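You operate a simulated robot arm through the tools that you are given. There is no shell and no other tool.

Carry out the task below with a simulated robot arm. There is one attempt and no reset: what you move stays moved.

Task
Cap the purple bottle, then soak up its puddle with the blue pad block.
Fine: rinse the pad in the orange bucket and leave it on the drip rack till no wet shows. Set down upright: purple cap.

Only the result counts: the job must be done as asked and must still hold three seconds after the hand-in. Knocking over, shifting, dropping, spilling or breaking anything else fails it. Lids that push on must go on centred and level and be pressed home; caps that screw on are set level and turned clockwise until they are tight.

Robot
A 7-joint arm with a three-finger gripper, fixed in place. Base frame: the origin is at the foot of the arm, x ahead of it, y to its left, z up. Units: mm, rad, N and s.
Its first joint turns from -2.897 to 2.897 rad. Payload 2.69 kg.
Tool frame: the origin (TCP) lies between the finger pads and is the grasp point; the fingertips stand 30 mm ahead of it; z points along the fingers, y is the line along which they close. Largest opening 128 mm; the body of the gripper starts 117 mm behind the TCP.
Orientation is that of the tool frame in the base frame, as a unit quaternion [x, y, z, w]. With the fingers straight down and closing along the base's y, the tool's x points along the base's -x, its y along +y and its z along -z.

Tools
- The arm moves only by the tool drive_tool. Its argument "increments" is a list of rows, each an object of numbers (a shift or turn left out is 0, a gripper value left out holds the last): "hand": the finger opening in mm, from 0 to 128; "x", "y", "z": the shift along the tool's x, y, z in mm; "ax", "ay", "az": the turn, a rotation vector about the tool's x, y, z in rad. In form: [{"hand": .., "x": .., "y": .., "z": .., "ax": .., "ay": .., "az": ..}, ...]. A call has 1 to 20 rows; each row is the pose to reach, as a shift and turn from the pose commanded when the call began, along the tool's axes at that moment. A row lasts 0.2 s, in which the tool goes at most 50 mm and 0.15 rad; a call with a longer step from one row to the next is refused whole, and so is a gripper value outside its range. A pose out of reach is approached as far as the arm can. The call stops where the force on the tool passes 40 N (or 10 N more than at its start, if that is more) or the arm is blocked; 0.2 s more then pass. The fingers move at their own pace and stop on an object; they squeeze with about 32 N. The grip force told is the motor's: it shows also when the fingers shut on nothing. Time passes only in rows, and 0.2 s behind the last, so rows that repeat a pose let the fingers close. The reply holds the time, the measured pose of the TCP, the force on the tool along the base axes, the opening and the grip force, in the units named above and with some noise, with the torque about the TCP (base axes, N m) and any sound that the robot's microphone picked up.
- Cameras (640 x 400 px; columns grow to the right, rows downward): "scene" is fixed at [49.6, 642.1, 1496.9]; the picture's right is [-0.54, -0.84, 0.00], its down [-0.41, 0.27, -0.87] and it looks along [0.73, -0.47, -0.49] (base axes); focal length 371 px, centre (320, 200). "wrist" rides on the gripper at [58, 54, -131] in the tool frame; the picture's right is [-0.68, 0.74, 0.00], its down [-0.62, -0.57, -0.55] and it looks along [-0.40, -0.37, 0.84] (tool axes); focal length 234 px, centre (320, 200).
- get_image(camera): a new picture of that camera. No time passes.
- slide_trunk(by): slides the trunk up (or, below 0, down) by that many mm; the arm rides with it, the base frame stays. It gives what a move gives, with no picture.
- pixel_to_xyz(camera, pixels): for up to 12 pixels [column, row] of the newest picture of that camera ("zoom" is the newest enlarged one), the place [x, y, z] in the base frame of the surface seen there, good to about 3 mm, but the place of the scene camera against the robot may be out by one fixed shift of up to 12 mm in any direction. No time passes.
- close_up(camera, box): a new picture of the part [left, top, right, bottom] of that camera's present view, enlarged. No time passes.
- hand_in(): hands the job in; it is judged then, once.

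Leave the gripper open and the arm clear of the work at the hand-in unless told otherwise.

The tools are called after "Request:" as name(argument=value, ...) on one line, values as JSON. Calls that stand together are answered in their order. drive_tool: Moves the arm, as the interface text tells. Its arguments: {"type":"object","properties":{"increments":{"type":"array","items":{"type":"object","properties":{"hand":{"type":"number"},"x":{"type":"number"},"y":{"type":"number"},"z":{"type":"number"},"ax":{"type":"number"},"ay":{"type":"number"},"az":{"type":"number"}}}}},"required":["increments"]} The other tools are called the same way: slide_trunk (by) slides the trunk up or down; get_image (camera) takes a picture; pixel_to_xyz (camera, pixels) gives the place of the surface under pixels of a picture; close_up (camera, box) takes an enlarged picture of a part of a camera's view; hand_in () hands the job in.

At the start:

```text
clock: 0.0
tcp_pos: [666.3, -226.2, 1093.4]
tool_rot: [0.0, 1.0, 0.0, 0.0]
wrist_force: [0.5, 0.2, -0.3]
ft_torque: [-0.01, 0.02, 0.0]
width: 127.8
grip_force: 0.0
trunk travel left (down, up): [-150.0, 200.0]
```

scene: 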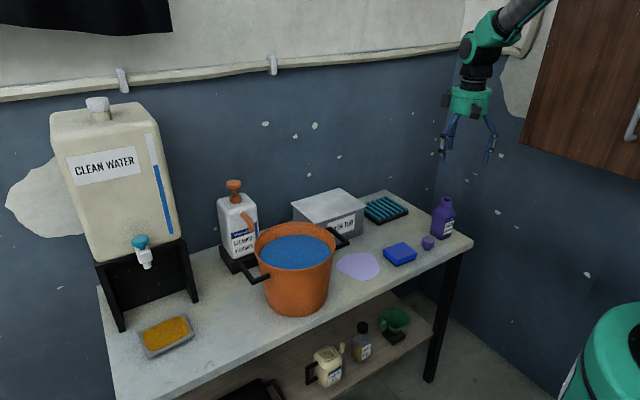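
wrist: 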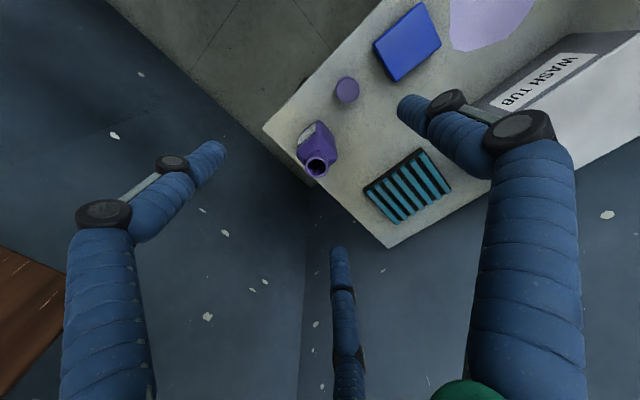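

I see the bench with the purple bottle (scene ~443,215), purple cap (~428,243), blue pad (~400,253), lilac puddle (~358,265), orange bucket (~297,265), and drip rack (~385,208). I'll take enlarged pictures first to look at details.

Request:
close_up(camera="scene", box=[330, 180, 490, 280])

Request:
close_up(camera="wrist", box=[260, 0, 580, 200])

```text
4.00 times, centred on (410, 230) of scene
```

zoom: 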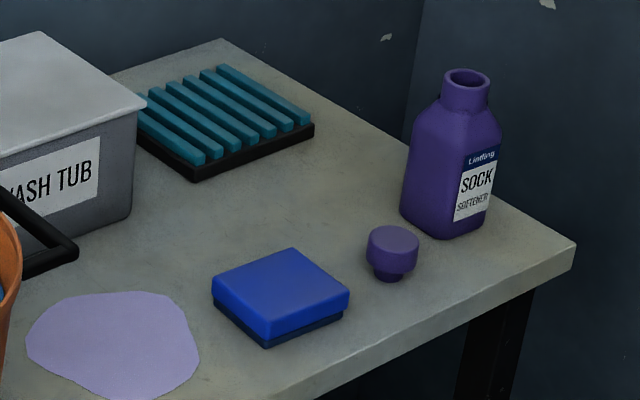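

```text
2.00 times, centred on (420, 100) of wrist
```

zoom: 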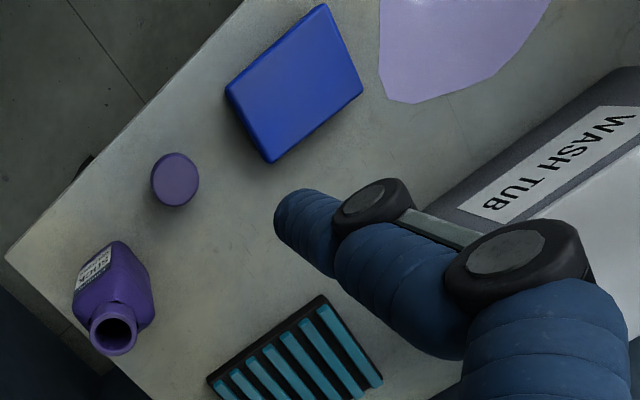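

The cap sits with a wide head over a narrower stem; the bottle's mouth is open. I measure points with the wrist camera (no fixed shift) and the scene camera to compare.

Request:
get_image(camera="wrist")

Request:
get_image(camera="scene")

Request:
pixel_to_xyz(camera="wrist", pixels=[[347, 89], [318, 166], [309, 171], [330, 160], [374, 46], [420, 3], [441, 42], [394, 81], [366, 191], [421, 150], [452, 187], [397, 223]])

Request:
pixel_to_xyz(camera="scene", pixels=[[428, 240], [446, 199], [384, 252], [403, 242], [417, 252], [397, 263], [358, 265], [297, 250], [340, 265], [379, 266], [362, 254], [358, 278]])

```text
taken
```

wrist: 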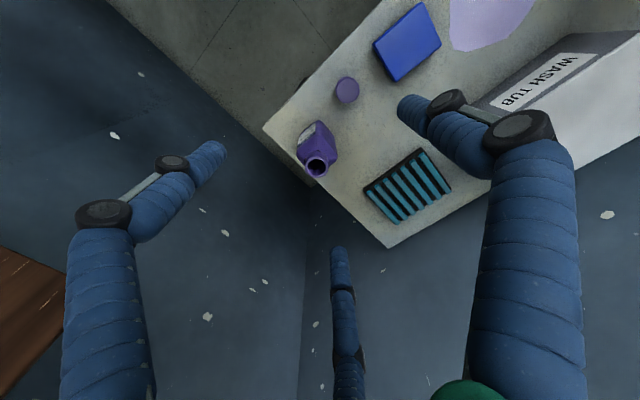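

```text
taken
```

scene: 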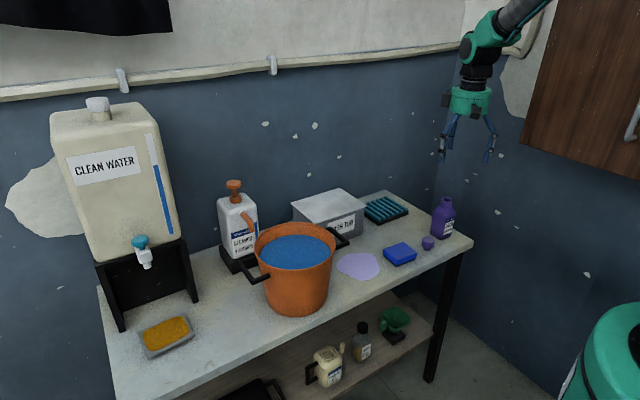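

```text
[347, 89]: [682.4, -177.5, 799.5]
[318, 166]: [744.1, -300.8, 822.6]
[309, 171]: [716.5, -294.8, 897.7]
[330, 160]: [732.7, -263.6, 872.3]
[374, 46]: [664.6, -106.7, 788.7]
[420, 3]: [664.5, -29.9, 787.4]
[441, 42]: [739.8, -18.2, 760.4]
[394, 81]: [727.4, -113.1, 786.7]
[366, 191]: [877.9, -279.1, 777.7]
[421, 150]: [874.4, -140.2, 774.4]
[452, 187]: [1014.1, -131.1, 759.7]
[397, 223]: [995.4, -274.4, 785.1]
```

```text
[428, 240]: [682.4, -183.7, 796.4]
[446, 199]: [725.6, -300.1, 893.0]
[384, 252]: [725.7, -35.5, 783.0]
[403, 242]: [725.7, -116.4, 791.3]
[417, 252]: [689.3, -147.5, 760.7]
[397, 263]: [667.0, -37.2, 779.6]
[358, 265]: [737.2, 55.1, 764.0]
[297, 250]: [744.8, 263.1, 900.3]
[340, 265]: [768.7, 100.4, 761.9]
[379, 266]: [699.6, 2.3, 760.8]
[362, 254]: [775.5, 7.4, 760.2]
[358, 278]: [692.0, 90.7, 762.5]
```

Bench top lies near z 760, cap top ~799 at about (682,-180), bottle mouth ~897 at about (720,-298). I'll move the hand to a closer viewing place (TCP about 620,-123,911), clear of everything.

Request:
drive_tool(increments=[{"x": 9, "y": 20, "z": 36}, {"x": 18, "y": 41, "z": 72}, {"x": 27, "y": 62, "z": 108}, {"x": 36, "y": 82, "z": 145}, {"x": 46, "y": 103, "z": 182}, {"x": 46, "y": 103, "z": 182}])

Request:
get_image(camera="wrist")

```text
clock: 1.4
tcp_pos: [617.2, -122.7, 909.3]
tool_rot: [0.0, 1.0, 0.0, -0.001]
wrist_force: [0.8, -0.2, 0.1]
ft_torque: [0.05, 0.04, 0.02]
width: 128.0
grip_force: 0.1
trunk travel left (down, up): [-150.0, 200.0]
```

```text
taken
```

wrist: 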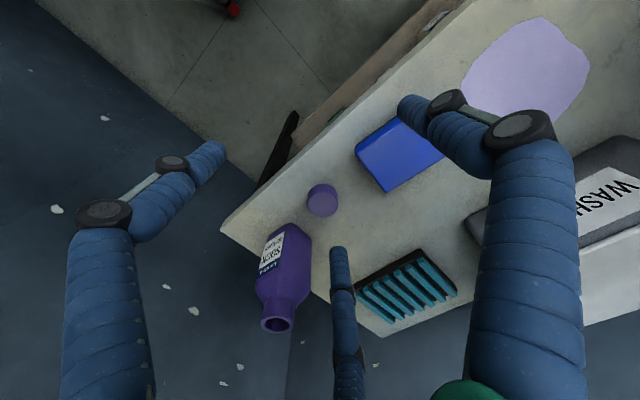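

The picture shows what look like three finger shapes, though the text says two. I'll close the fingers partly here in free air and look at how they move.

Request:
drive_tool(increments=[{"hand": 42}, {"hand": 42}, {"hand": 42}])

Request:
get_image(camera="wrist")

Request:
close_up(camera="scene", box=[360, 100, 520, 200])

```text
clock: 2.2
tcp_pos: [617.5, -122.7, 911.7]
tool_rot: [0.0, 1.0, -0.001, 0.0]
wrist_force: [0.4, -0.4, -0.1]
ft_torque: [0.03, 0.0, 0.01]
width: 42.1
grip_force: 0.0
trunk travel left (down, up): [-150.0, 200.0]
```

```text
taken
```

wrist: 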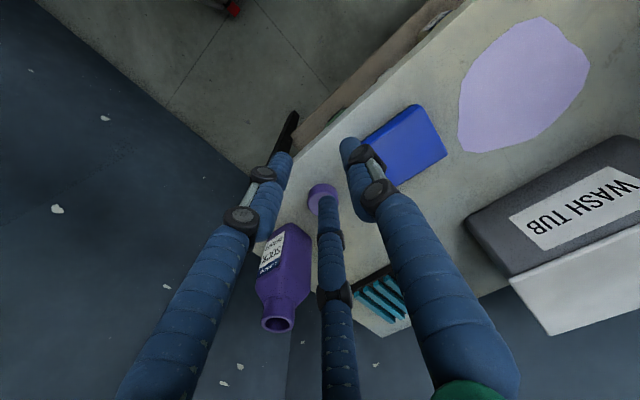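

```text
4.00 times, centred on (440, 150) of scene
```

zoom: 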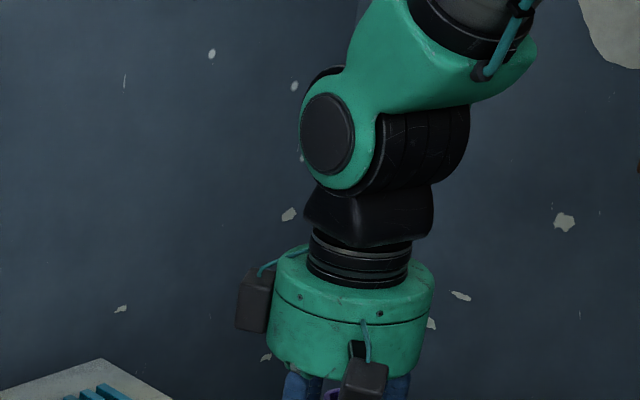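

All three finger shapes close toward the middle. I'll open again and take a close-up of the cap and bottle from here.

Request:
drive_tool(increments=[{"hand": 128}, {"hand": 128}, {"hand": 128}])

Request:
close_up(camera="wrist", box=[220, 150, 460, 300])

Request:
get_image(camera="wrist")

```text
clock: 3.0
tcp_pos: [617.5, -122.8, 911.1]
tool_rot: [-0.001, 1.0, 0.0, 0.0]
wrist_force: [-0.3, 0.4, -0.4]
ft_torque: [0.0, -0.05, 0.01]
width: 127.8
grip_force: 0.0
trunk travel left (down, up): [-150.0, 200.0]
```

```text
2.67 times, centred on (340, 225) of wrist
```

zoom: 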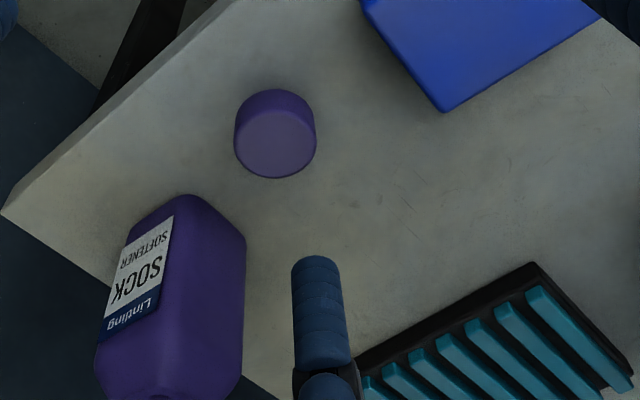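

```text
taken
```

wrist: 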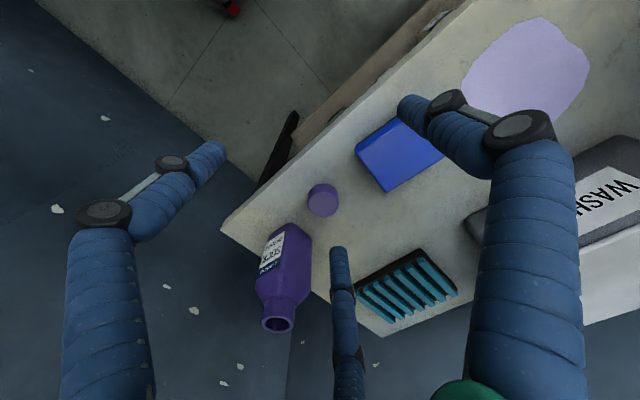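

I see the cap head in the zoom centred at ~(274,143). I measure the cap's edges and the bottle's mouth, pad corners and puddle in the newest pictures.

Request:
pixel_to_xyz(camera="zoom", pixels=[[274, 143], [240, 143], [311, 143], [274, 174], [274, 114], [270, 96], [200, 100], [350, 170], [270, 190], [160, 280], [500, 300], [420, 180]])

Request:
pixel_to_xyz(camera="wrist", pixels=[[265, 324], [289, 318], [278, 331], [277, 317], [278, 325], [358, 148], [388, 187], [398, 122], [440, 157], [525, 80], [365, 285], [440, 262]])

```text
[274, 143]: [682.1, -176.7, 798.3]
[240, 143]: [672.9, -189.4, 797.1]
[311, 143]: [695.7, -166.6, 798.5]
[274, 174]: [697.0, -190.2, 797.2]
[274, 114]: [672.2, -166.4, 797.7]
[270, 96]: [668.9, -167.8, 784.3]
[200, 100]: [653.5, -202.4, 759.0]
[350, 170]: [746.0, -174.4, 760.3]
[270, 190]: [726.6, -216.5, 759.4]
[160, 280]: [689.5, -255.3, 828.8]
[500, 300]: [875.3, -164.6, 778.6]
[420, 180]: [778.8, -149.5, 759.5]
```

```text
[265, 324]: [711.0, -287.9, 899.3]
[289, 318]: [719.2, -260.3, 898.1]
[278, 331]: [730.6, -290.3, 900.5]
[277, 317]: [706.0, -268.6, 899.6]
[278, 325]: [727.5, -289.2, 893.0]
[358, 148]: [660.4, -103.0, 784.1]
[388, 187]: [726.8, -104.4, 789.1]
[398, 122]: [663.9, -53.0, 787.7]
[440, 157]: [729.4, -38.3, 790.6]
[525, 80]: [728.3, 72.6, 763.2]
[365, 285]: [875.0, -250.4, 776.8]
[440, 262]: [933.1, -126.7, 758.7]
```

The cap is at about (684,-178), ~38 mm wide and tall. The bottle's mouth place is less certain, so I move to a view centred on it (TCP about 675,-241,985), first up, then over.

Request:
drive_tool(increments=[{"z": -40}, {"z": -74}, {"x": -20, "y": -40, "z": -74}, {"x": -38, "y": -80, "z": -74}, {"x": -57, "y": -118, "z": -74}, {"x": -57, "y": -118, "z": -74}])

Request:
get_image(camera="wrist")

Request:
close_up(camera="wrist", box=[240, 150, 400, 250])

```text
clock: 4.4
tcp_pos: [679.7, -242.4, 986.1]
tool_rot: [0.0, 1.0, 0.0, 0.0]
wrist_force: [0.1, -0.9, -0.9]
ft_torque: [0.01, 0.0, 0.0]
width: 128.0
grip_force: 0.1
trunk travel left (down, up): [-150.0, 200.0]
```

```text
taken
```

wrist: 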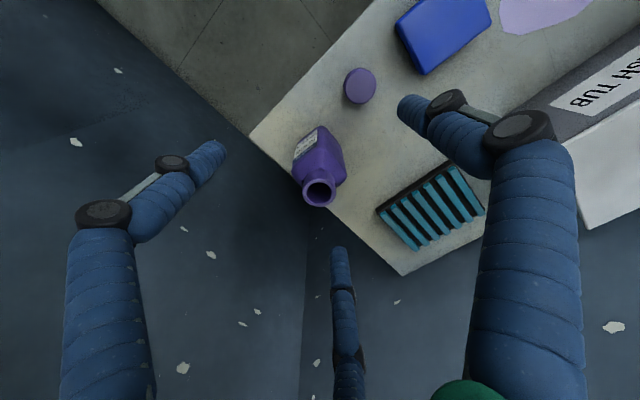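

```text
4.00 times, centred on (320, 200) of wrist
```

zoom: 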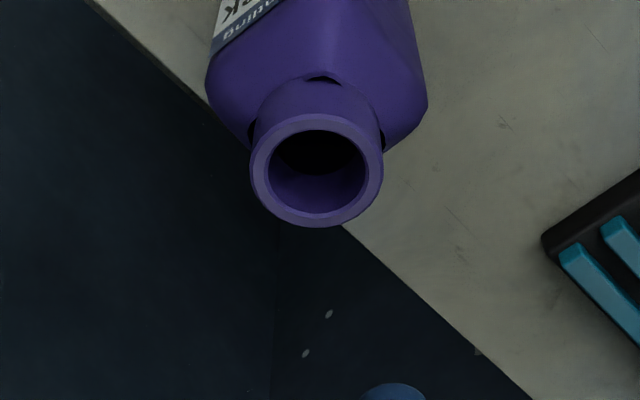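

The mouth is smooth with no thread showing, in the zoom centred at about (317,170). I measure the rim points.

Request:
pixel_to_xyz(camera="zoom", pixels=[[260, 170], [374, 170], [317, 121], [317, 219], [275, 133], [358, 133], [275, 207], [358, 207], [300, 20], [230, 90], [410, 90], [317, 100]])

Request:
close_up(camera="wrist", box=[320, 40, 400, 120])

```text
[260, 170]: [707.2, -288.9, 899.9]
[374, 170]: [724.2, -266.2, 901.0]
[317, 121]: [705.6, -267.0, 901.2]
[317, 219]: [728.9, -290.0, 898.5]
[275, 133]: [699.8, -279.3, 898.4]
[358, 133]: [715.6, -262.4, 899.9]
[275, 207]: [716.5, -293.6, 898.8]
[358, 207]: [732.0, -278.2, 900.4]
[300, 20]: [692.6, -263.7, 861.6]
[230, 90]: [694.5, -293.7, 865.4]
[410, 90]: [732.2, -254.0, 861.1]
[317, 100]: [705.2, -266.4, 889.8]
```

```text
5.00 times, centred on (360, 80) of wrist
```

zoom: 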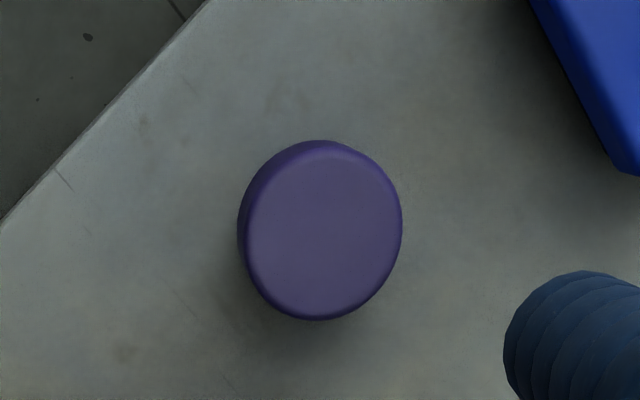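

Mouth centre comes out near (716,-278) at z ≈ 900. Now I measure the cap head in this zoom (centre ≈ (322,230)).

Request:
pixel_to_xyz(camera="zoom", pixels=[[322, 232], [260, 232], [392, 232], [322, 165], [322, 305], [275, 185], [372, 185], [275, 285], [372, 285], [245, 230], [322, 335], [200, 230]])

Request:
pixel_to_xyz(camera="wrist", pixels=[[396, 24], [427, 73], [491, 17], [440, 30], [377, 211], [403, 276], [486, 207], [459, 166], [415, 188], [425, 215], [545, 15], [505, 28]])

```text
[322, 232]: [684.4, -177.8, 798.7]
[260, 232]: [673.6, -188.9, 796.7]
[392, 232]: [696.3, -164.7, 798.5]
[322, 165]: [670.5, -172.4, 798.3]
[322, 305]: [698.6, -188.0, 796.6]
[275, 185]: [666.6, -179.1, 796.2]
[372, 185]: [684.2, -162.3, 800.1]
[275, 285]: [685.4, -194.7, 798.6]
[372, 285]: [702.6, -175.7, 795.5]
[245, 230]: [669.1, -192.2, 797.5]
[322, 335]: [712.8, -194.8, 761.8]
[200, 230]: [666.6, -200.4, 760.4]
```

```text
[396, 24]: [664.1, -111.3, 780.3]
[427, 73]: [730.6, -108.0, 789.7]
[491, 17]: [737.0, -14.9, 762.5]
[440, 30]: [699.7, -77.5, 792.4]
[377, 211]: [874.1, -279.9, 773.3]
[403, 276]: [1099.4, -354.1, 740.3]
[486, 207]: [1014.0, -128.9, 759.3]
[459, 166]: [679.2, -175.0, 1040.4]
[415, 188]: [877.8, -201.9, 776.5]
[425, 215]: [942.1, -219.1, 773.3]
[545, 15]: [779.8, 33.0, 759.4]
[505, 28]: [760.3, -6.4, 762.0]
```

The cap centre is about (684.7,-178), head ≈ 40 mm wide, top at z ≈ 798. The pad starts at y ≈ -108, so I'll open only to 70 mm to keep clear of it. I move above the cap at z ≈ 900.

Request:
drive_tool(increments=[{"hand": 70, "x": -2, "y": 22}, {"hand": 70, "x": -4, "y": 44}, {"x": -5, "y": 64}, {"x": -5, "y": 64, "z": 40}, {"x": -5, "y": 64, "z": 80}, {"x": -5, "y": 64, "z": 80}, {"x": -5, "y": 64, "z": 80}])

Request:
drive_tool(increments=[{"x": 0}])

Request:
get_image(camera="wrist")

Request:
close_up(camera="scene", box=[360, 160, 520, 260])

```text
clock: 6.0
tcp_pos: [683.2, -175.4, 905.5]
tool_rot: [0.0, 1.0, 0.0, 0.0]
wrist_force: [0.5, -0.5, 0.7]
ft_torque: [-0.02, -0.01, 0.01]
width: 69.8
grip_force: 0.0
trunk travel left (down, up): [-150.0, 200.0]
```

```text
clock: 6.4
tcp_pos: [683.5, -175.6, 904.2]
tool_rot: [0.0, 1.0, 0.0, 0.0]
wrist_force: [0.8, 0.7, -0.3]
ft_torque: [0.0, 0.04, -0.03]
width: 69.9
grip_force: 0.0
trunk travel left (down, up): [-150.0, 200.0]
```

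```text
taken
```

wrist: 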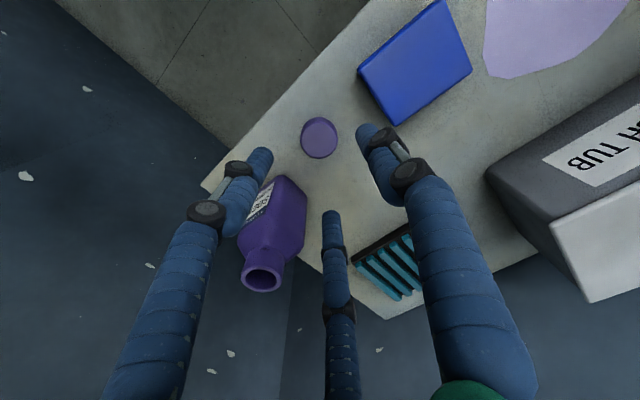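

```text
4.00 times, centred on (440, 210) of scene
```

zoom: 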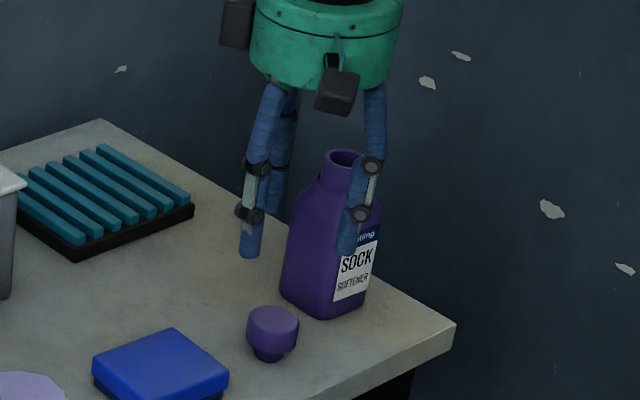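

The hand now reads (683.4,-175.5,904.8). I re-measure the cap and the bottle mouth from this nearer view.

Request:
close_up(camera="wrist", box=[280, 100, 360, 180])

Request:
pixel_to_xyz(camera="wrist", pixels=[[319, 138], [303, 138], [335, 138], [319, 121], [319, 155], [307, 126], [331, 126], [307, 150], [331, 150], [362, 71], [394, 124], [470, 72]])

```text
5.00 times, centred on (320, 140) of wrist
```

zoom: 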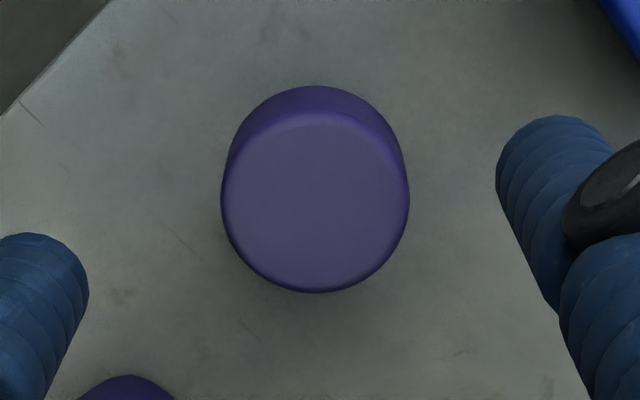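

```text
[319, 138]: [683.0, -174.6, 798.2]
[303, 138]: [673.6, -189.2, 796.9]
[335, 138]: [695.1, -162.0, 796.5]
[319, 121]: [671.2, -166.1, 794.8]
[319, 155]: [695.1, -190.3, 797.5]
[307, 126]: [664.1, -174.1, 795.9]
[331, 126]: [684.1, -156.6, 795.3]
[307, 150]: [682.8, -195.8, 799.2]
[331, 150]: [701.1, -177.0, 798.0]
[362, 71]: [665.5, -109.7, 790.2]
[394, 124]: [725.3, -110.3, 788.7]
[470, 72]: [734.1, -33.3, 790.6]
```

The cap centre reads about (684,-177) and the hand is at (683.4,-175.5). I go 1 mm correction, descend to TCP z ≈ 803 (tips ≈ 773, beside the head), then close.

Request:
drive_tool(increments=[{"hand": 70, "x": -1, "y": -1, "z": 40}, {"x": -1, "y": -1, "z": 75}, {"x": -1, "y": -1, "z": 102}, {"x": -1, "y": -1, "z": 102}, {"x": -1, "y": -1, "z": 102}])

Request:
get_image(camera="wrist")

Request:
close_up(camera="scene", box=[370, 180, 498, 260])

```text
clock: 7.6
tcp_pos: [683.7, -178.7, 803.9]
tool_rot: [0.0, 1.0, 0.0, 0.0]
wrist_force: [-0.3, 0.6, 0.3]
ft_torque: [0.01, 0.0, -0.02]
width: 69.8
grip_force: 0.1
trunk travel left (down, up): [-150.0, 200.0]
```

```text
taken
```

wrist: 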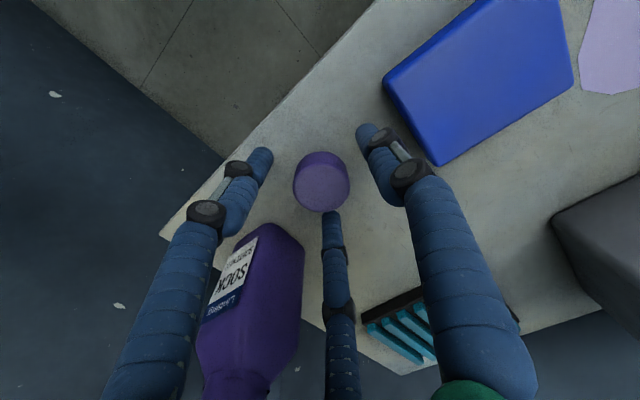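

```text
5.00 times, centred on (434, 220) of scene
```

zoom: 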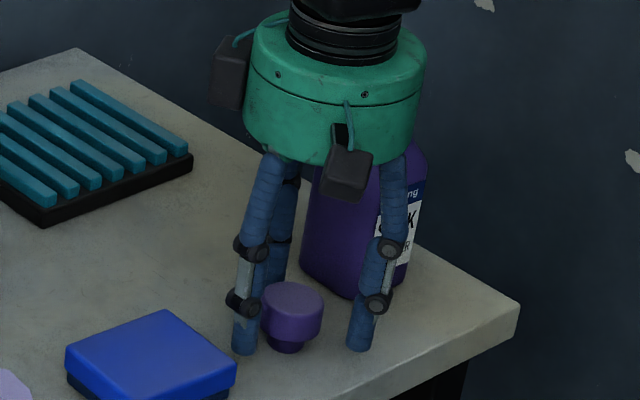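

The cap stands between the fingers. I close the hand on it.

Request:
drive_tool(increments=[{"hand": 20}, {"hand": 20}, {"hand": 20}, {"hand": 20}])

Request:
close_up(camera="scene", box=[370, 180, 498, 260])

Request:
get_image(camera="wrist")

```text
clock: 8.6
tcp_pos: [682.9, -178.9, 804.6]
tool_rot: [0.0, 1.0, 0.0, 0.0]
wrist_force: [0.0, -0.3, -0.8]
ft_torque: [-0.02, -0.06, -0.03]
width: 41.3
grip_force: 15.5
trunk travel left (down, up): [-150.0, 200.0]
```

```text
5.00 times, centred on (434, 220) of scene
```

zoom: 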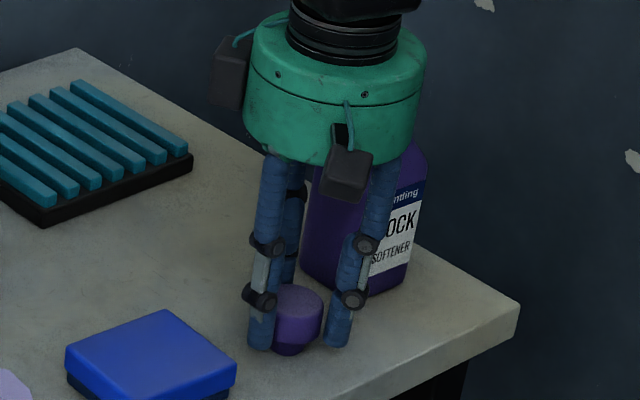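

```text
taken
```

wrist: 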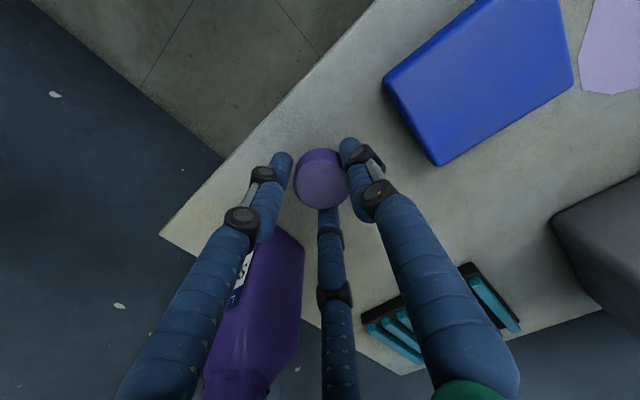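

Width 41.3 mm, gripping the cap head. I set full squeeze and lift straight up ~185 mm, clear of the bottle's top.

Request:
drive_tool(increments=[{"hand": 0}, {"hand": 0, "z": -10}, {"z": -40}, {"z": -75}, {"z": -110}, {"z": -145}, {"z": -170}, {"z": -185}, {"z": -185}, {"z": -185}])

Request:
get_image(camera="wrist")

Request:
close_up(camera="scene", box=[370, 130, 530, 230])

```text
clock: 10.8
tcp_pos: [681.2, -178.4, 988.9]
tool_rot: [0.0, 1.0, 0.0, 0.0]
wrist_force: [-0.7, 0.9, -0.7]
ft_torque: [-0.01, 0.04, -0.01]
width: 39.6
grip_force: 32.0
trunk travel left (down, up): [-150.0, 200.0]
```

```text
taken
```

wrist: 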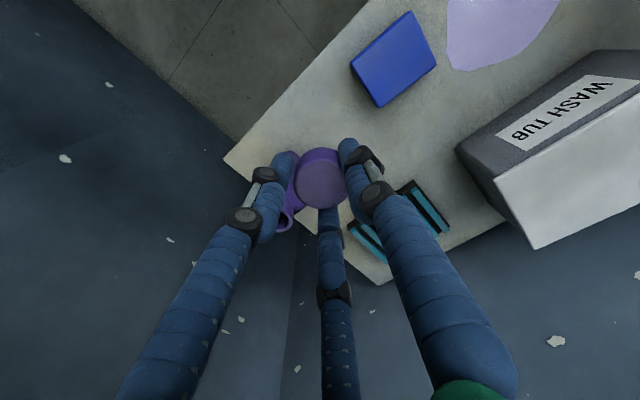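

```text
4.00 times, centred on (450, 180) of scene
```

zoom: 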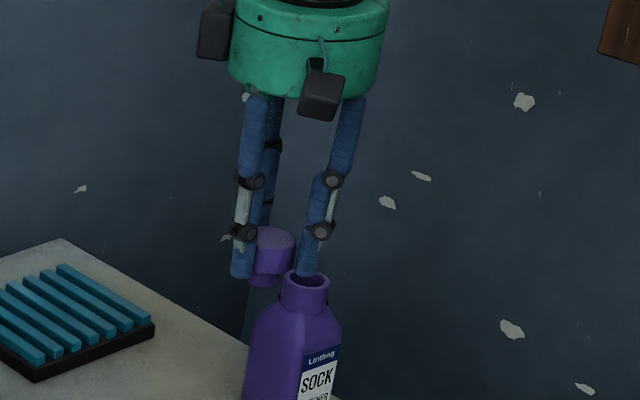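

The cap is held (39.6 mm, 32 N) and level. I measure where its top sits relative to the TCP in the wrist view (cap at ~(320,177)).

Request:
close_up(camera="wrist", box=[256, 140, 384, 220])

Request:
drive_tool(increments=[{"x": 0}, {"x": 0}])

Request:
close_up(camera="wrist", box=[256, 140, 384, 220])

```text
5.00 times, centred on (320, 180) of wrist
```

zoom: 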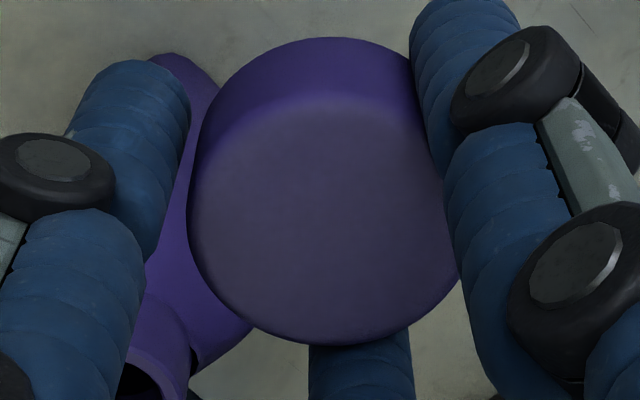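

```text
clock: 11.4
tcp_pos: [683.3, -177.4, 990.0]
tool_rot: [0.0, 1.0, 0.0, -0.001]
wrist_force: [-1.1, -0.4, -0.5]
ft_torque: [0.01, -0.01, 0.02]
width: 39.7
grip_force: 31.8
trunk travel left (down, up): [-150.0, 200.0]
```

```text
5.00 times, centred on (320, 180) of wrist
```

zoom: 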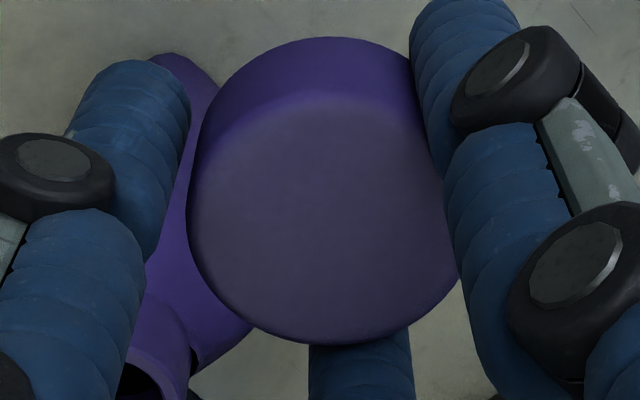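

The pose reading wobbles by 1–2 mm though the picture doesn't change, so I'll average. Measuring the cap's top disc (zoom centre ≈ (323,220)).

Request:
pixel_to_xyz(camera="zoom", pixels=[[323, 220], [200, 220], [446, 220], [323, 110], [323, 330], [240, 135], [406, 135], [240, 305], [406, 305], [323, 180], [323, 260], [280, 220]])

Request:
drive_tool(increments=[{"x": 0}, {"x": 0}])

```text
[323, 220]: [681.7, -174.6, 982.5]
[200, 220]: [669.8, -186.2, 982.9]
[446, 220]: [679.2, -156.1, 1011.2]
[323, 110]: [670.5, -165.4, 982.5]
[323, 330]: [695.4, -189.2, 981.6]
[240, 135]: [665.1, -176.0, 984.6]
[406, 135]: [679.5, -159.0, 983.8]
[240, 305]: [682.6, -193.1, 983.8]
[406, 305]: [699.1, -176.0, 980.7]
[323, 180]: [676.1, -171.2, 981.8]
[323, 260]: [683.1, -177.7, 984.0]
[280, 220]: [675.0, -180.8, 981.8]
```

```text
clock: 12.0
tcp_pos: [682.5, -178.3, 989.2]
tool_rot: [0.0, 1.0, 0.0, 0.0]
wrist_force: [-0.4, -0.4, -0.4]
ft_torque: [-0.02, -0.01, 0.0]
width: 39.7
grip_force: 31.7
trunk travel left (down, up): [-150.0, 200.0]
```

The cap is centred in the hand to about 1 mm, its top ≈ 6.5 mm below the TCP. I now move level to above the mouth (716,-278), then lower to TCP z ≈ 968, leaving the stem ~20 mm above the rim.

Request:
drive_tool(increments=[{"hand": 0, "x": -8, "y": -25}, {"x": -17, "y": -50}, {"x": -25, "y": -75}, {"x": -33, "y": -100}, {"x": -33, "y": -100}, {"x": -33, "y": -100, "z": 20}, {"x": -33, "y": -100, "z": 20}, {"x": -33, "y": -100, "z": 20}])

Request:
get_image(camera="wrist")

Request:
close_up(camera="wrist", box=[256, 140, 384, 220])

Request:
close_up(camera="scene", box=[400, 160, 496, 220])

```text
clock: 13.8
tcp_pos: [717.6, -278.2, 969.1]
tool_rot: [-0.001, 1.0, 0.0, 0.001]
wrist_force: [-0.4, -0.4, 0.7]
ft_torque: [0.02, 0.0, 0.0]
width: 39.8
grip_force: 31.7
trunk travel left (down, up): [-150.0, 200.0]
```

```text
taken
```

wrist: 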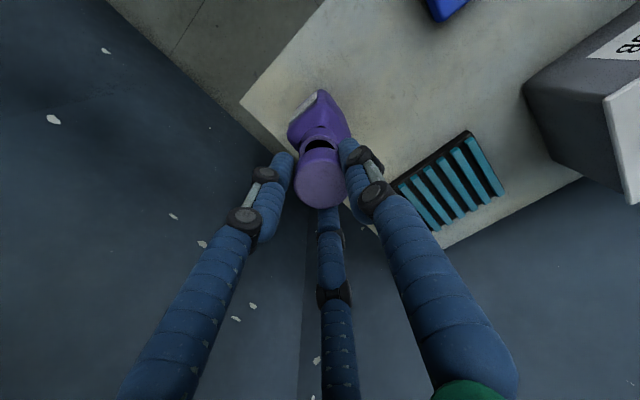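

```text
5.00 times, centred on (320, 180) of wrist
```

zoom: 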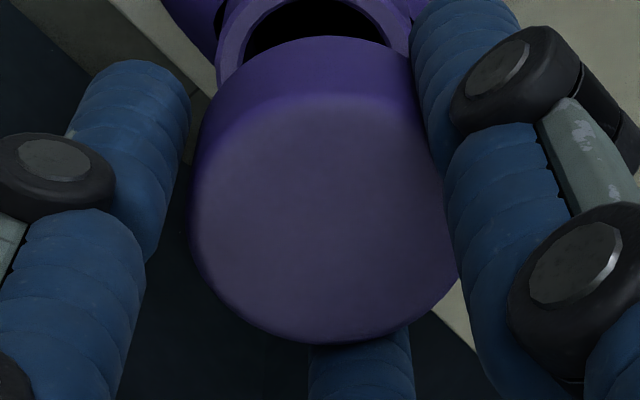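

```text
6.67 times, centred on (448, 190) of scene
```

zoom: 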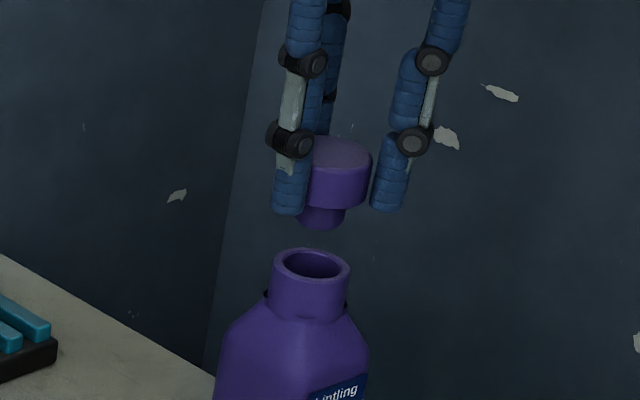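

In the scene zoom the stem (col ≈ 320, row 215) and mouth (col ≈ 311, row 265) line up along the vertical's lean at this spot, so side alignment is good. I look closer from the wrist to check the other direction.

Request:
close_up(camera="wrist", box=[280, 120, 360, 170])

```text
8.00 times, centred on (320, 145) of wrist
```

zoom: 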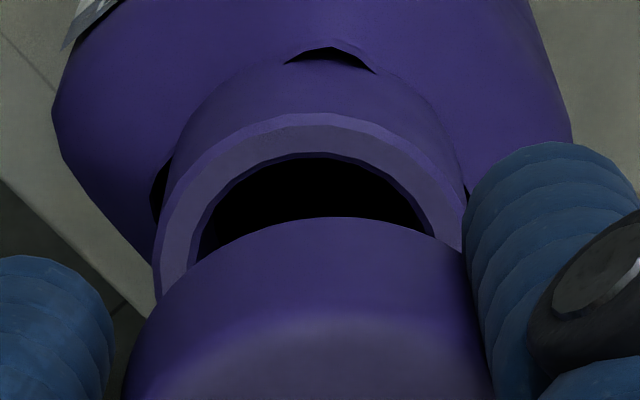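

I measure rim points in this zoom (ring visible from (170,270) over (315,135) to (450,225)) to fit the mouth's centre against the cap's.

Request:
pixel_to_xyz(camera="zoom", pixels=[[172, 275], [180, 240], [195, 210], [215, 185], [245, 158], [280, 142], [315, 137], [350, 141], [385, 157], [412, 178], [432, 203], [447, 230]])

Request:
close_up(camera="scene", box=[424, 175, 472, 205])

```text
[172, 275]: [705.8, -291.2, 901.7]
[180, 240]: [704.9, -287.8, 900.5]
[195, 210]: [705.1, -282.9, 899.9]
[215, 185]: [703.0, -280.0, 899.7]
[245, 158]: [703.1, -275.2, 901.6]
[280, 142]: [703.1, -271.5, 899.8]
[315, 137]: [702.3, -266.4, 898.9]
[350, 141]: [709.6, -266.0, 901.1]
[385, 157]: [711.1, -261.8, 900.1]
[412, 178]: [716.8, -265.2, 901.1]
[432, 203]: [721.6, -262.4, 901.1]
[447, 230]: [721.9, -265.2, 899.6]
```

```text
13.33 times, centred on (448, 190) of scene
```

zoom: 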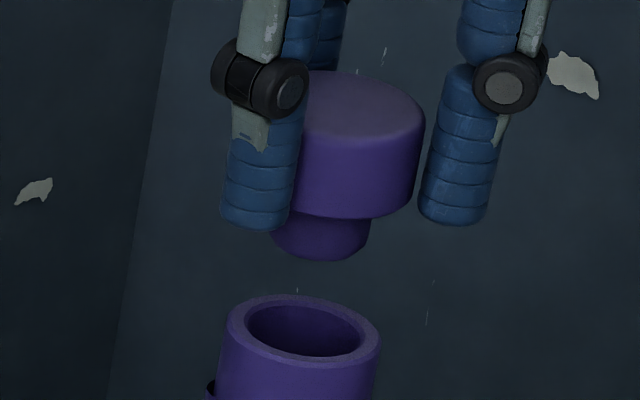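

I now measure the cap top disc and the rim in this same scene zoom so their difference is free of the camera's fixed shift.

Request:
pixel_to_xyz(camera="zoom", pixels=[[234, 322], [373, 338], [300, 299], [306, 359], [262, 301], [345, 312], [258, 345], [345, 356], [240, 308], [366, 325], [242, 336], [362, 350]])

Request:
pixel_to_xyz(camera="zoom", pixels=[[360, 104], [418, 116], [340, 80], [362, 133], [400, 95], [320, 125], [400, 128], [330, 100], [380, 90], [345, 200], [410, 180], [320, 240]])

```text
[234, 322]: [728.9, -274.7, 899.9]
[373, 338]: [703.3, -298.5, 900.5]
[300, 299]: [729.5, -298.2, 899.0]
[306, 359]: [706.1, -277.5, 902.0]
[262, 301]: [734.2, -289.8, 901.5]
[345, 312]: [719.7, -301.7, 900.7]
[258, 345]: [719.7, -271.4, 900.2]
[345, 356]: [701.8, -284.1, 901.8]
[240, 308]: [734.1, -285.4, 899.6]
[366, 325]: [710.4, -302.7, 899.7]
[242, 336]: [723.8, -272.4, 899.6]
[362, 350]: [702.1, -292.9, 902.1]
```

```text
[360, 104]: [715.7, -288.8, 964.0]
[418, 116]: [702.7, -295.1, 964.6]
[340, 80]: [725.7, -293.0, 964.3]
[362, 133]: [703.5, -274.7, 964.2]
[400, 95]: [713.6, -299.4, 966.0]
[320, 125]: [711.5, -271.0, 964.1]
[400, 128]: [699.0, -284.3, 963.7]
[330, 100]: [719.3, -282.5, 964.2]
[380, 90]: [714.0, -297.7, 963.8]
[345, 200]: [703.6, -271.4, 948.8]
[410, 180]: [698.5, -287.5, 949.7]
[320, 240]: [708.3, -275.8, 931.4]
```

Several estimates agree the cap sits about 1 mm short in x and ~2 mm too far in +y relative to the mouth. I shift by (+1.2,-2.0) in the base and lower 12 mm, then look again.

Request:
drive_tool(increments=[{"hand": 0, "x": -1.2, "y": -2.0}, {"x": -1.2, "y": -2.0, "z": 6}, {"x": -1.2, "y": -2.0, "z": 12}, {"x": -1.2, "y": -2.0, "z": 12}, {"x": -1.2, "y": -2.0, "z": 12}])

Request:
close_up(camera="wrist", box=[272, 130, 368, 190])

Request:
close_up(camera="scene", box=[424, 175, 472, 205])

```text
clock: 15.0
tcp_pos: [718.6, -279.4, 957.4]
tool_rot: [0.001, 1.0, 0.001, 0.0]
wrist_force: [0.3, 0.7, 0.3]
ft_torque: [-0.02, -0.04, 0.0]
width: 39.5
grip_force: 32.0
trunk travel left (down, up): [-150.0, 200.0]
```

```text
6.67 times, centred on (320, 160) of wrist
```

zoom: 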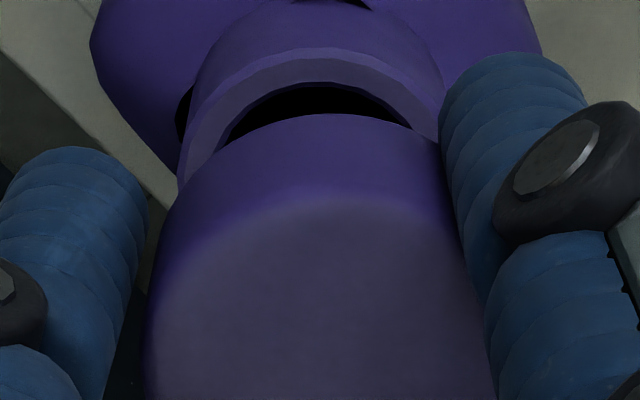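

```text
13.33 times, centred on (448, 190) of scene
```

zoom: 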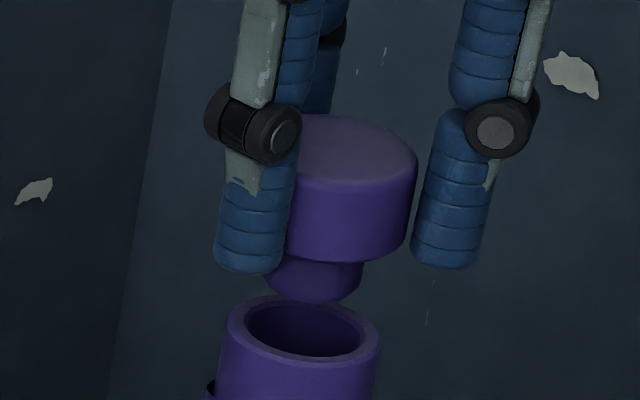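

The stem looks ~25 mm wide against a ~28 mm mouth, so there's ~1.5 mm play all round; remaining offset is about half a millimetre. I nudge -0.6 mm in y and lower gently in small steps, watching force.

Request:
drive_tool(increments=[{"hand": 0, "y": -0.6, "z": 3}, {"y": -0.6, "z": 6}, {"y": -0.6, "z": 9}, {"y": -0.6, "z": 9}, {"y": -0.6, "z": 9}])

Request:
close_up(camera="scene", box=[424, 175, 472, 205])

Request:
close_up(camera="wrist", box=[272, 130, 368, 190])

```text
clock: 16.2
tcp_pos: [718.1, -279.7, 947.7]
tool_rot: [0.0, 1.0, 0.001, 0.001]
wrist_force: [0.1, -0.2, -0.9]
ft_torque: [0.0, 0.03, -0.02]
width: 39.6
grip_force: 32.2
trunk travel left (down, up): [-150.0, 200.0]
```

```text
13.33 times, centred on (448, 190) of scene
```

zoom: 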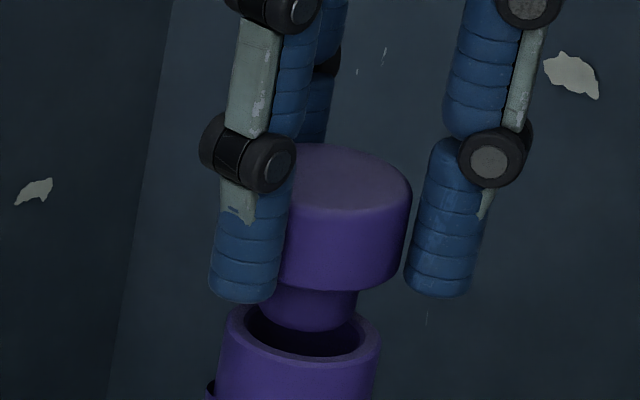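

```text
6.67 times, centred on (320, 160) of wrist
```

zoom: 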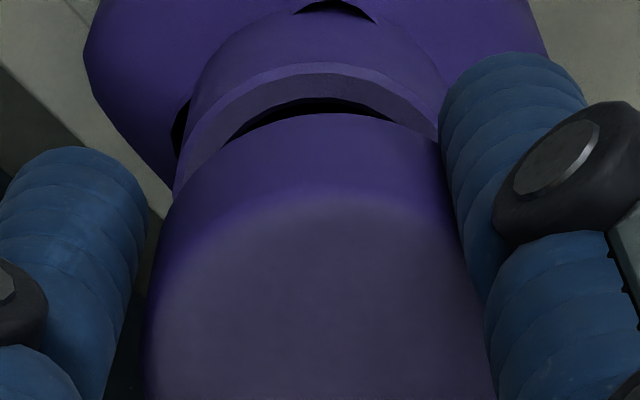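

Both cameras suggest the cap should go ~0.9 mm toward (-x,-y). I apply that and lower 10 mm slowly, checking force.

Request:
drive_tool(increments=[{"hand": 0, "x": 0.5, "y": -0.7}, {"x": 0.5, "y": -0.7, "z": 2}, {"x": 0.5, "y": -0.7, "z": 4}, {"x": 0.5, "y": -0.7, "z": 6}, {"x": 0.5, "y": -0.7, "z": 8}, {"x": 0.5, "y": -0.7, "z": 10}, {"x": 0.5, "y": -0.7, "z": 10}])

Request:
close_up(camera="scene", box=[424, 175, 472, 205])

Request:
close_up(camera="wrist", box=[272, 130, 368, 190])

```text
clock: 17.8
tcp_pos: [716.8, -280.9, 938.5]
tool_rot: [0.0, 1.0, 0.0, 0.001]
wrist_force: [0.5, -0.6, -0.4]
ft_torque: [-0.03, -0.01, 0.01]
width: 39.7
grip_force: 32.3
trunk travel left (down, up): [-150.0, 200.0]
```

```text
13.33 times, centred on (448, 190) of scene
```

zoom: 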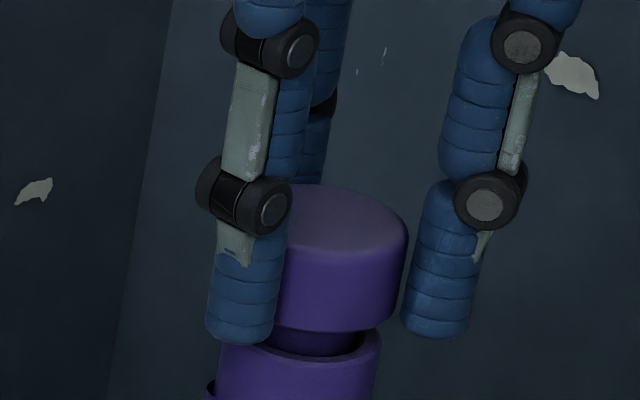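

```text
6.67 times, centred on (320, 160) of wrist
```

zoom: 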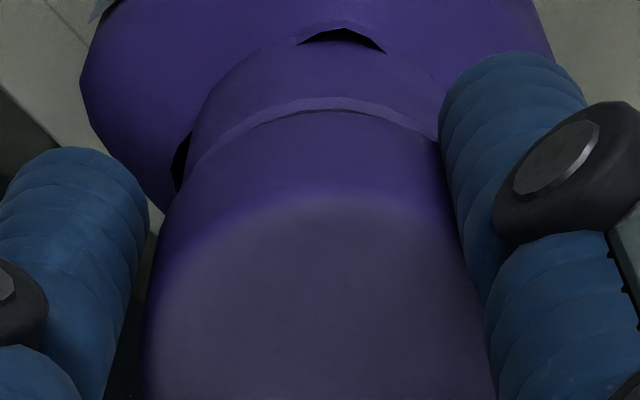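

The stem is entering the mouth with no force. I continue down slowly; expect the head to meet the rim around TCP z ≈ 925.

Request:
drive_tool(increments=[{"hand": 0, "z": 2}, {"z": 4}, {"z": 6}, {"z": 7.5}, {"z": 7.5}])

Request:
close_up(camera="scene", box=[424, 175, 472, 205])

```text
clock: 19.0
tcp_pos: [718.4, -280.9, 929.6]
tool_rot: [-0.001, 1.0, 0.0, 0.0]
wrist_force: [0.5, 0.3, -0.4]
ft_torque: [-0.04, -0.03, 0.03]
width: 39.4
grip_force: 32.1
trunk travel left (down, up): [-150.0, 200.0]
```

```text
13.33 times, centred on (448, 190) of scene
```

zoom: 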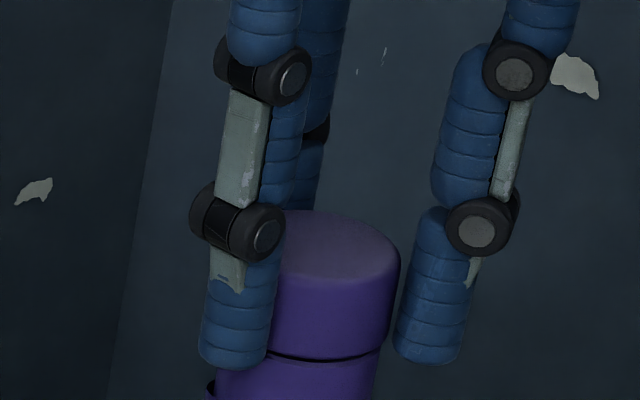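

The head is now just above the rim, still no force. I press down in 1 mm steps until the force limit or it seats.

Request:
drive_tool(increments=[{"hand": 0, "z": 1}, {"z": 2}, {"z": 3}, {"z": 4}, {"z": 5}, {"z": 6}])

Request:
close_up(camera="scene", box=[424, 175, 472, 205])

```text
clock: 20.3
tcp_pos: [719.2, -281.2, 928.8]
tool_rot: [0.0, 1.0, -0.002, 0.003]
wrist_force: [-0.8, -0.5, 12.4]
ft_torque: [-0.19, 0.22, 0.0]
width: 39.6
grip_force: 32.3
trunk travel left (down, up): [-150.0, 200.0]
stopped in row 6: the force on the tool passed its limit at 42 N (the readings are from after the stop); the commanded pose is now the measured one
```

```text
13.33 times, centred on (448, 190) of scene
```

zoom: 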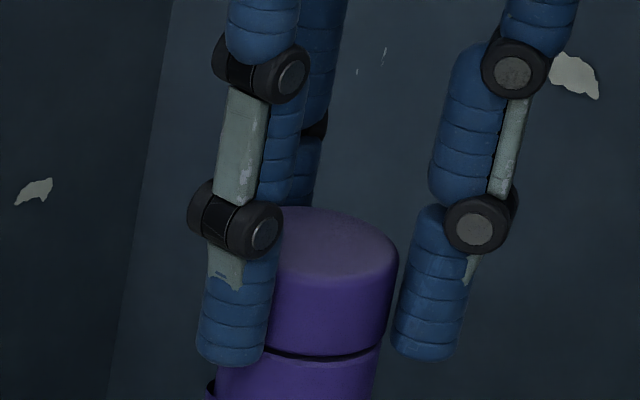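

Force passed 42 N with a thin dark gap still showing between head and rim, and the torque hints that contact is on one side (-x,-y). I'll relax the force by raising 1 mm, then look closer before deciding.

Request:
drive_tool(increments=[{"hand": 0, "z": -0.5}, {"z": -0.5}])

Request:
get_image(camera="wrist")

Request:
close_up(camera="scene", box=[428, 185, 468, 210])

```text
clock: 20.9
tcp_pos: [720.1, -282.4, 929.6]
tool_rot: [0.0, 1.0, 0.0, 0.003]
wrist_force: [-1.6, -1.6, 18.1]
ft_torque: [-0.29, 0.32, 0.04]
width: 39.6
grip_force: 31.9
trunk travel left (down, up): [-150.0, 200.0]
```

```text
taken
```

wrist: 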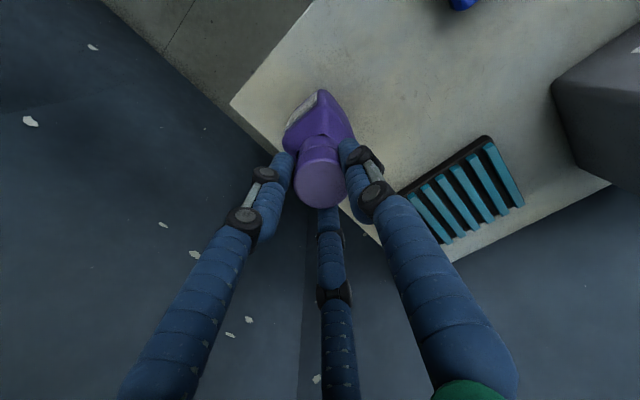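

```text
16.00 times, centred on (448, 198) of scene
```

zoom: 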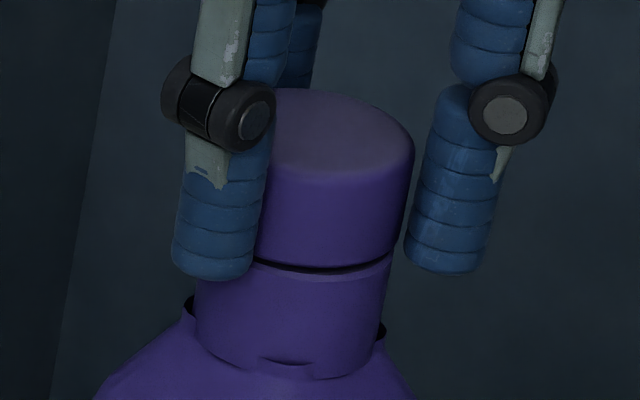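

The contact comes from the head's edge touching the rim on one side (about (-15,-13) from the TCP). I raise 1.5 mm to drop the force, then I'll release so the cap settles level in the mouth by itself.

Request:
drive_tool(increments=[{"hand": 0, "z": -1}, {"z": -1.5}, {"z": -1.5}])

```text
clock: 21.7
tcp_pos: [719.8, -281.6, 930.7]
tool_rot: [0.001, 1.0, -0.001, 0.002]
wrist_force: [0.9, -3.6, 10.6]
ft_torque: [-0.23, 0.18, 0.09]
width: 39.6
grip_force: 32.1
trunk travel left (down, up): [-150.0, 200.0]
```

Still 10 N: the commanded place jumped about 2 mm in x to a noisy reading at the stop. I shift back -1.5 mm in base x (tool +x) and raise another 1 mm to free it.

Request:
drive_tool(increments=[{"hand": 0, "x": 0.8, "z": -1}, {"x": 1.5, "z": -1}, {"x": 1.5, "z": -1}, {"x": 1.5, "z": -1}])

Request:
close_up(camera="scene", box=[428, 185, 468, 210])

Request:
close_up(camera="wrist", box=[256, 130, 384, 210])

```text
clock: 22.7
tcp_pos: [717.6, -280.2, 930.7]
tool_rot: [0.0, 1.0, -0.002, 0.002]
wrist_force: [-0.1, -0.6, 0.6]
ft_torque: [0.0, -0.02, -0.01]
width: 39.7
grip_force: 31.7
trunk travel left (down, up): [-150.0, 200.0]
```

```text
16.00 times, centred on (448, 198) of scene
```

zoom: 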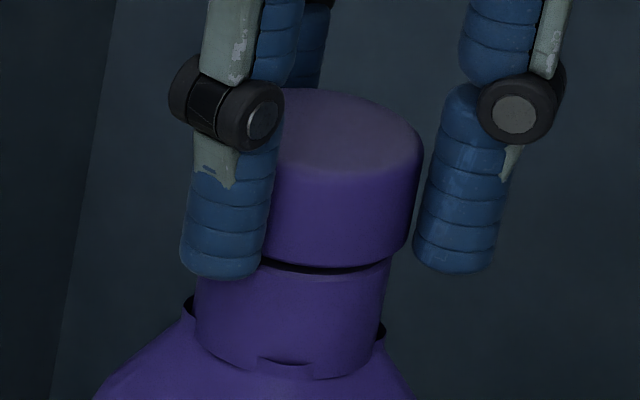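

```text
5.00 times, centred on (320, 170) of wrist
```

zoom: 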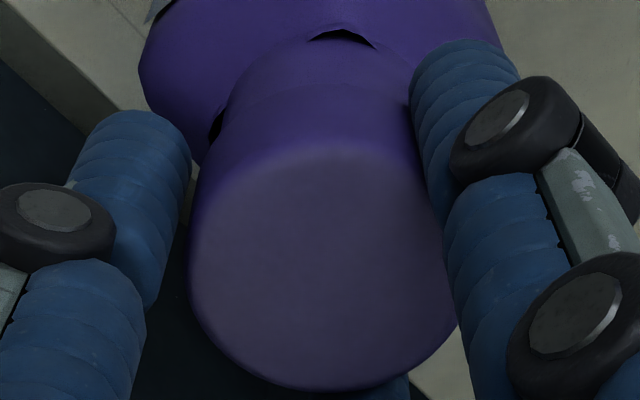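

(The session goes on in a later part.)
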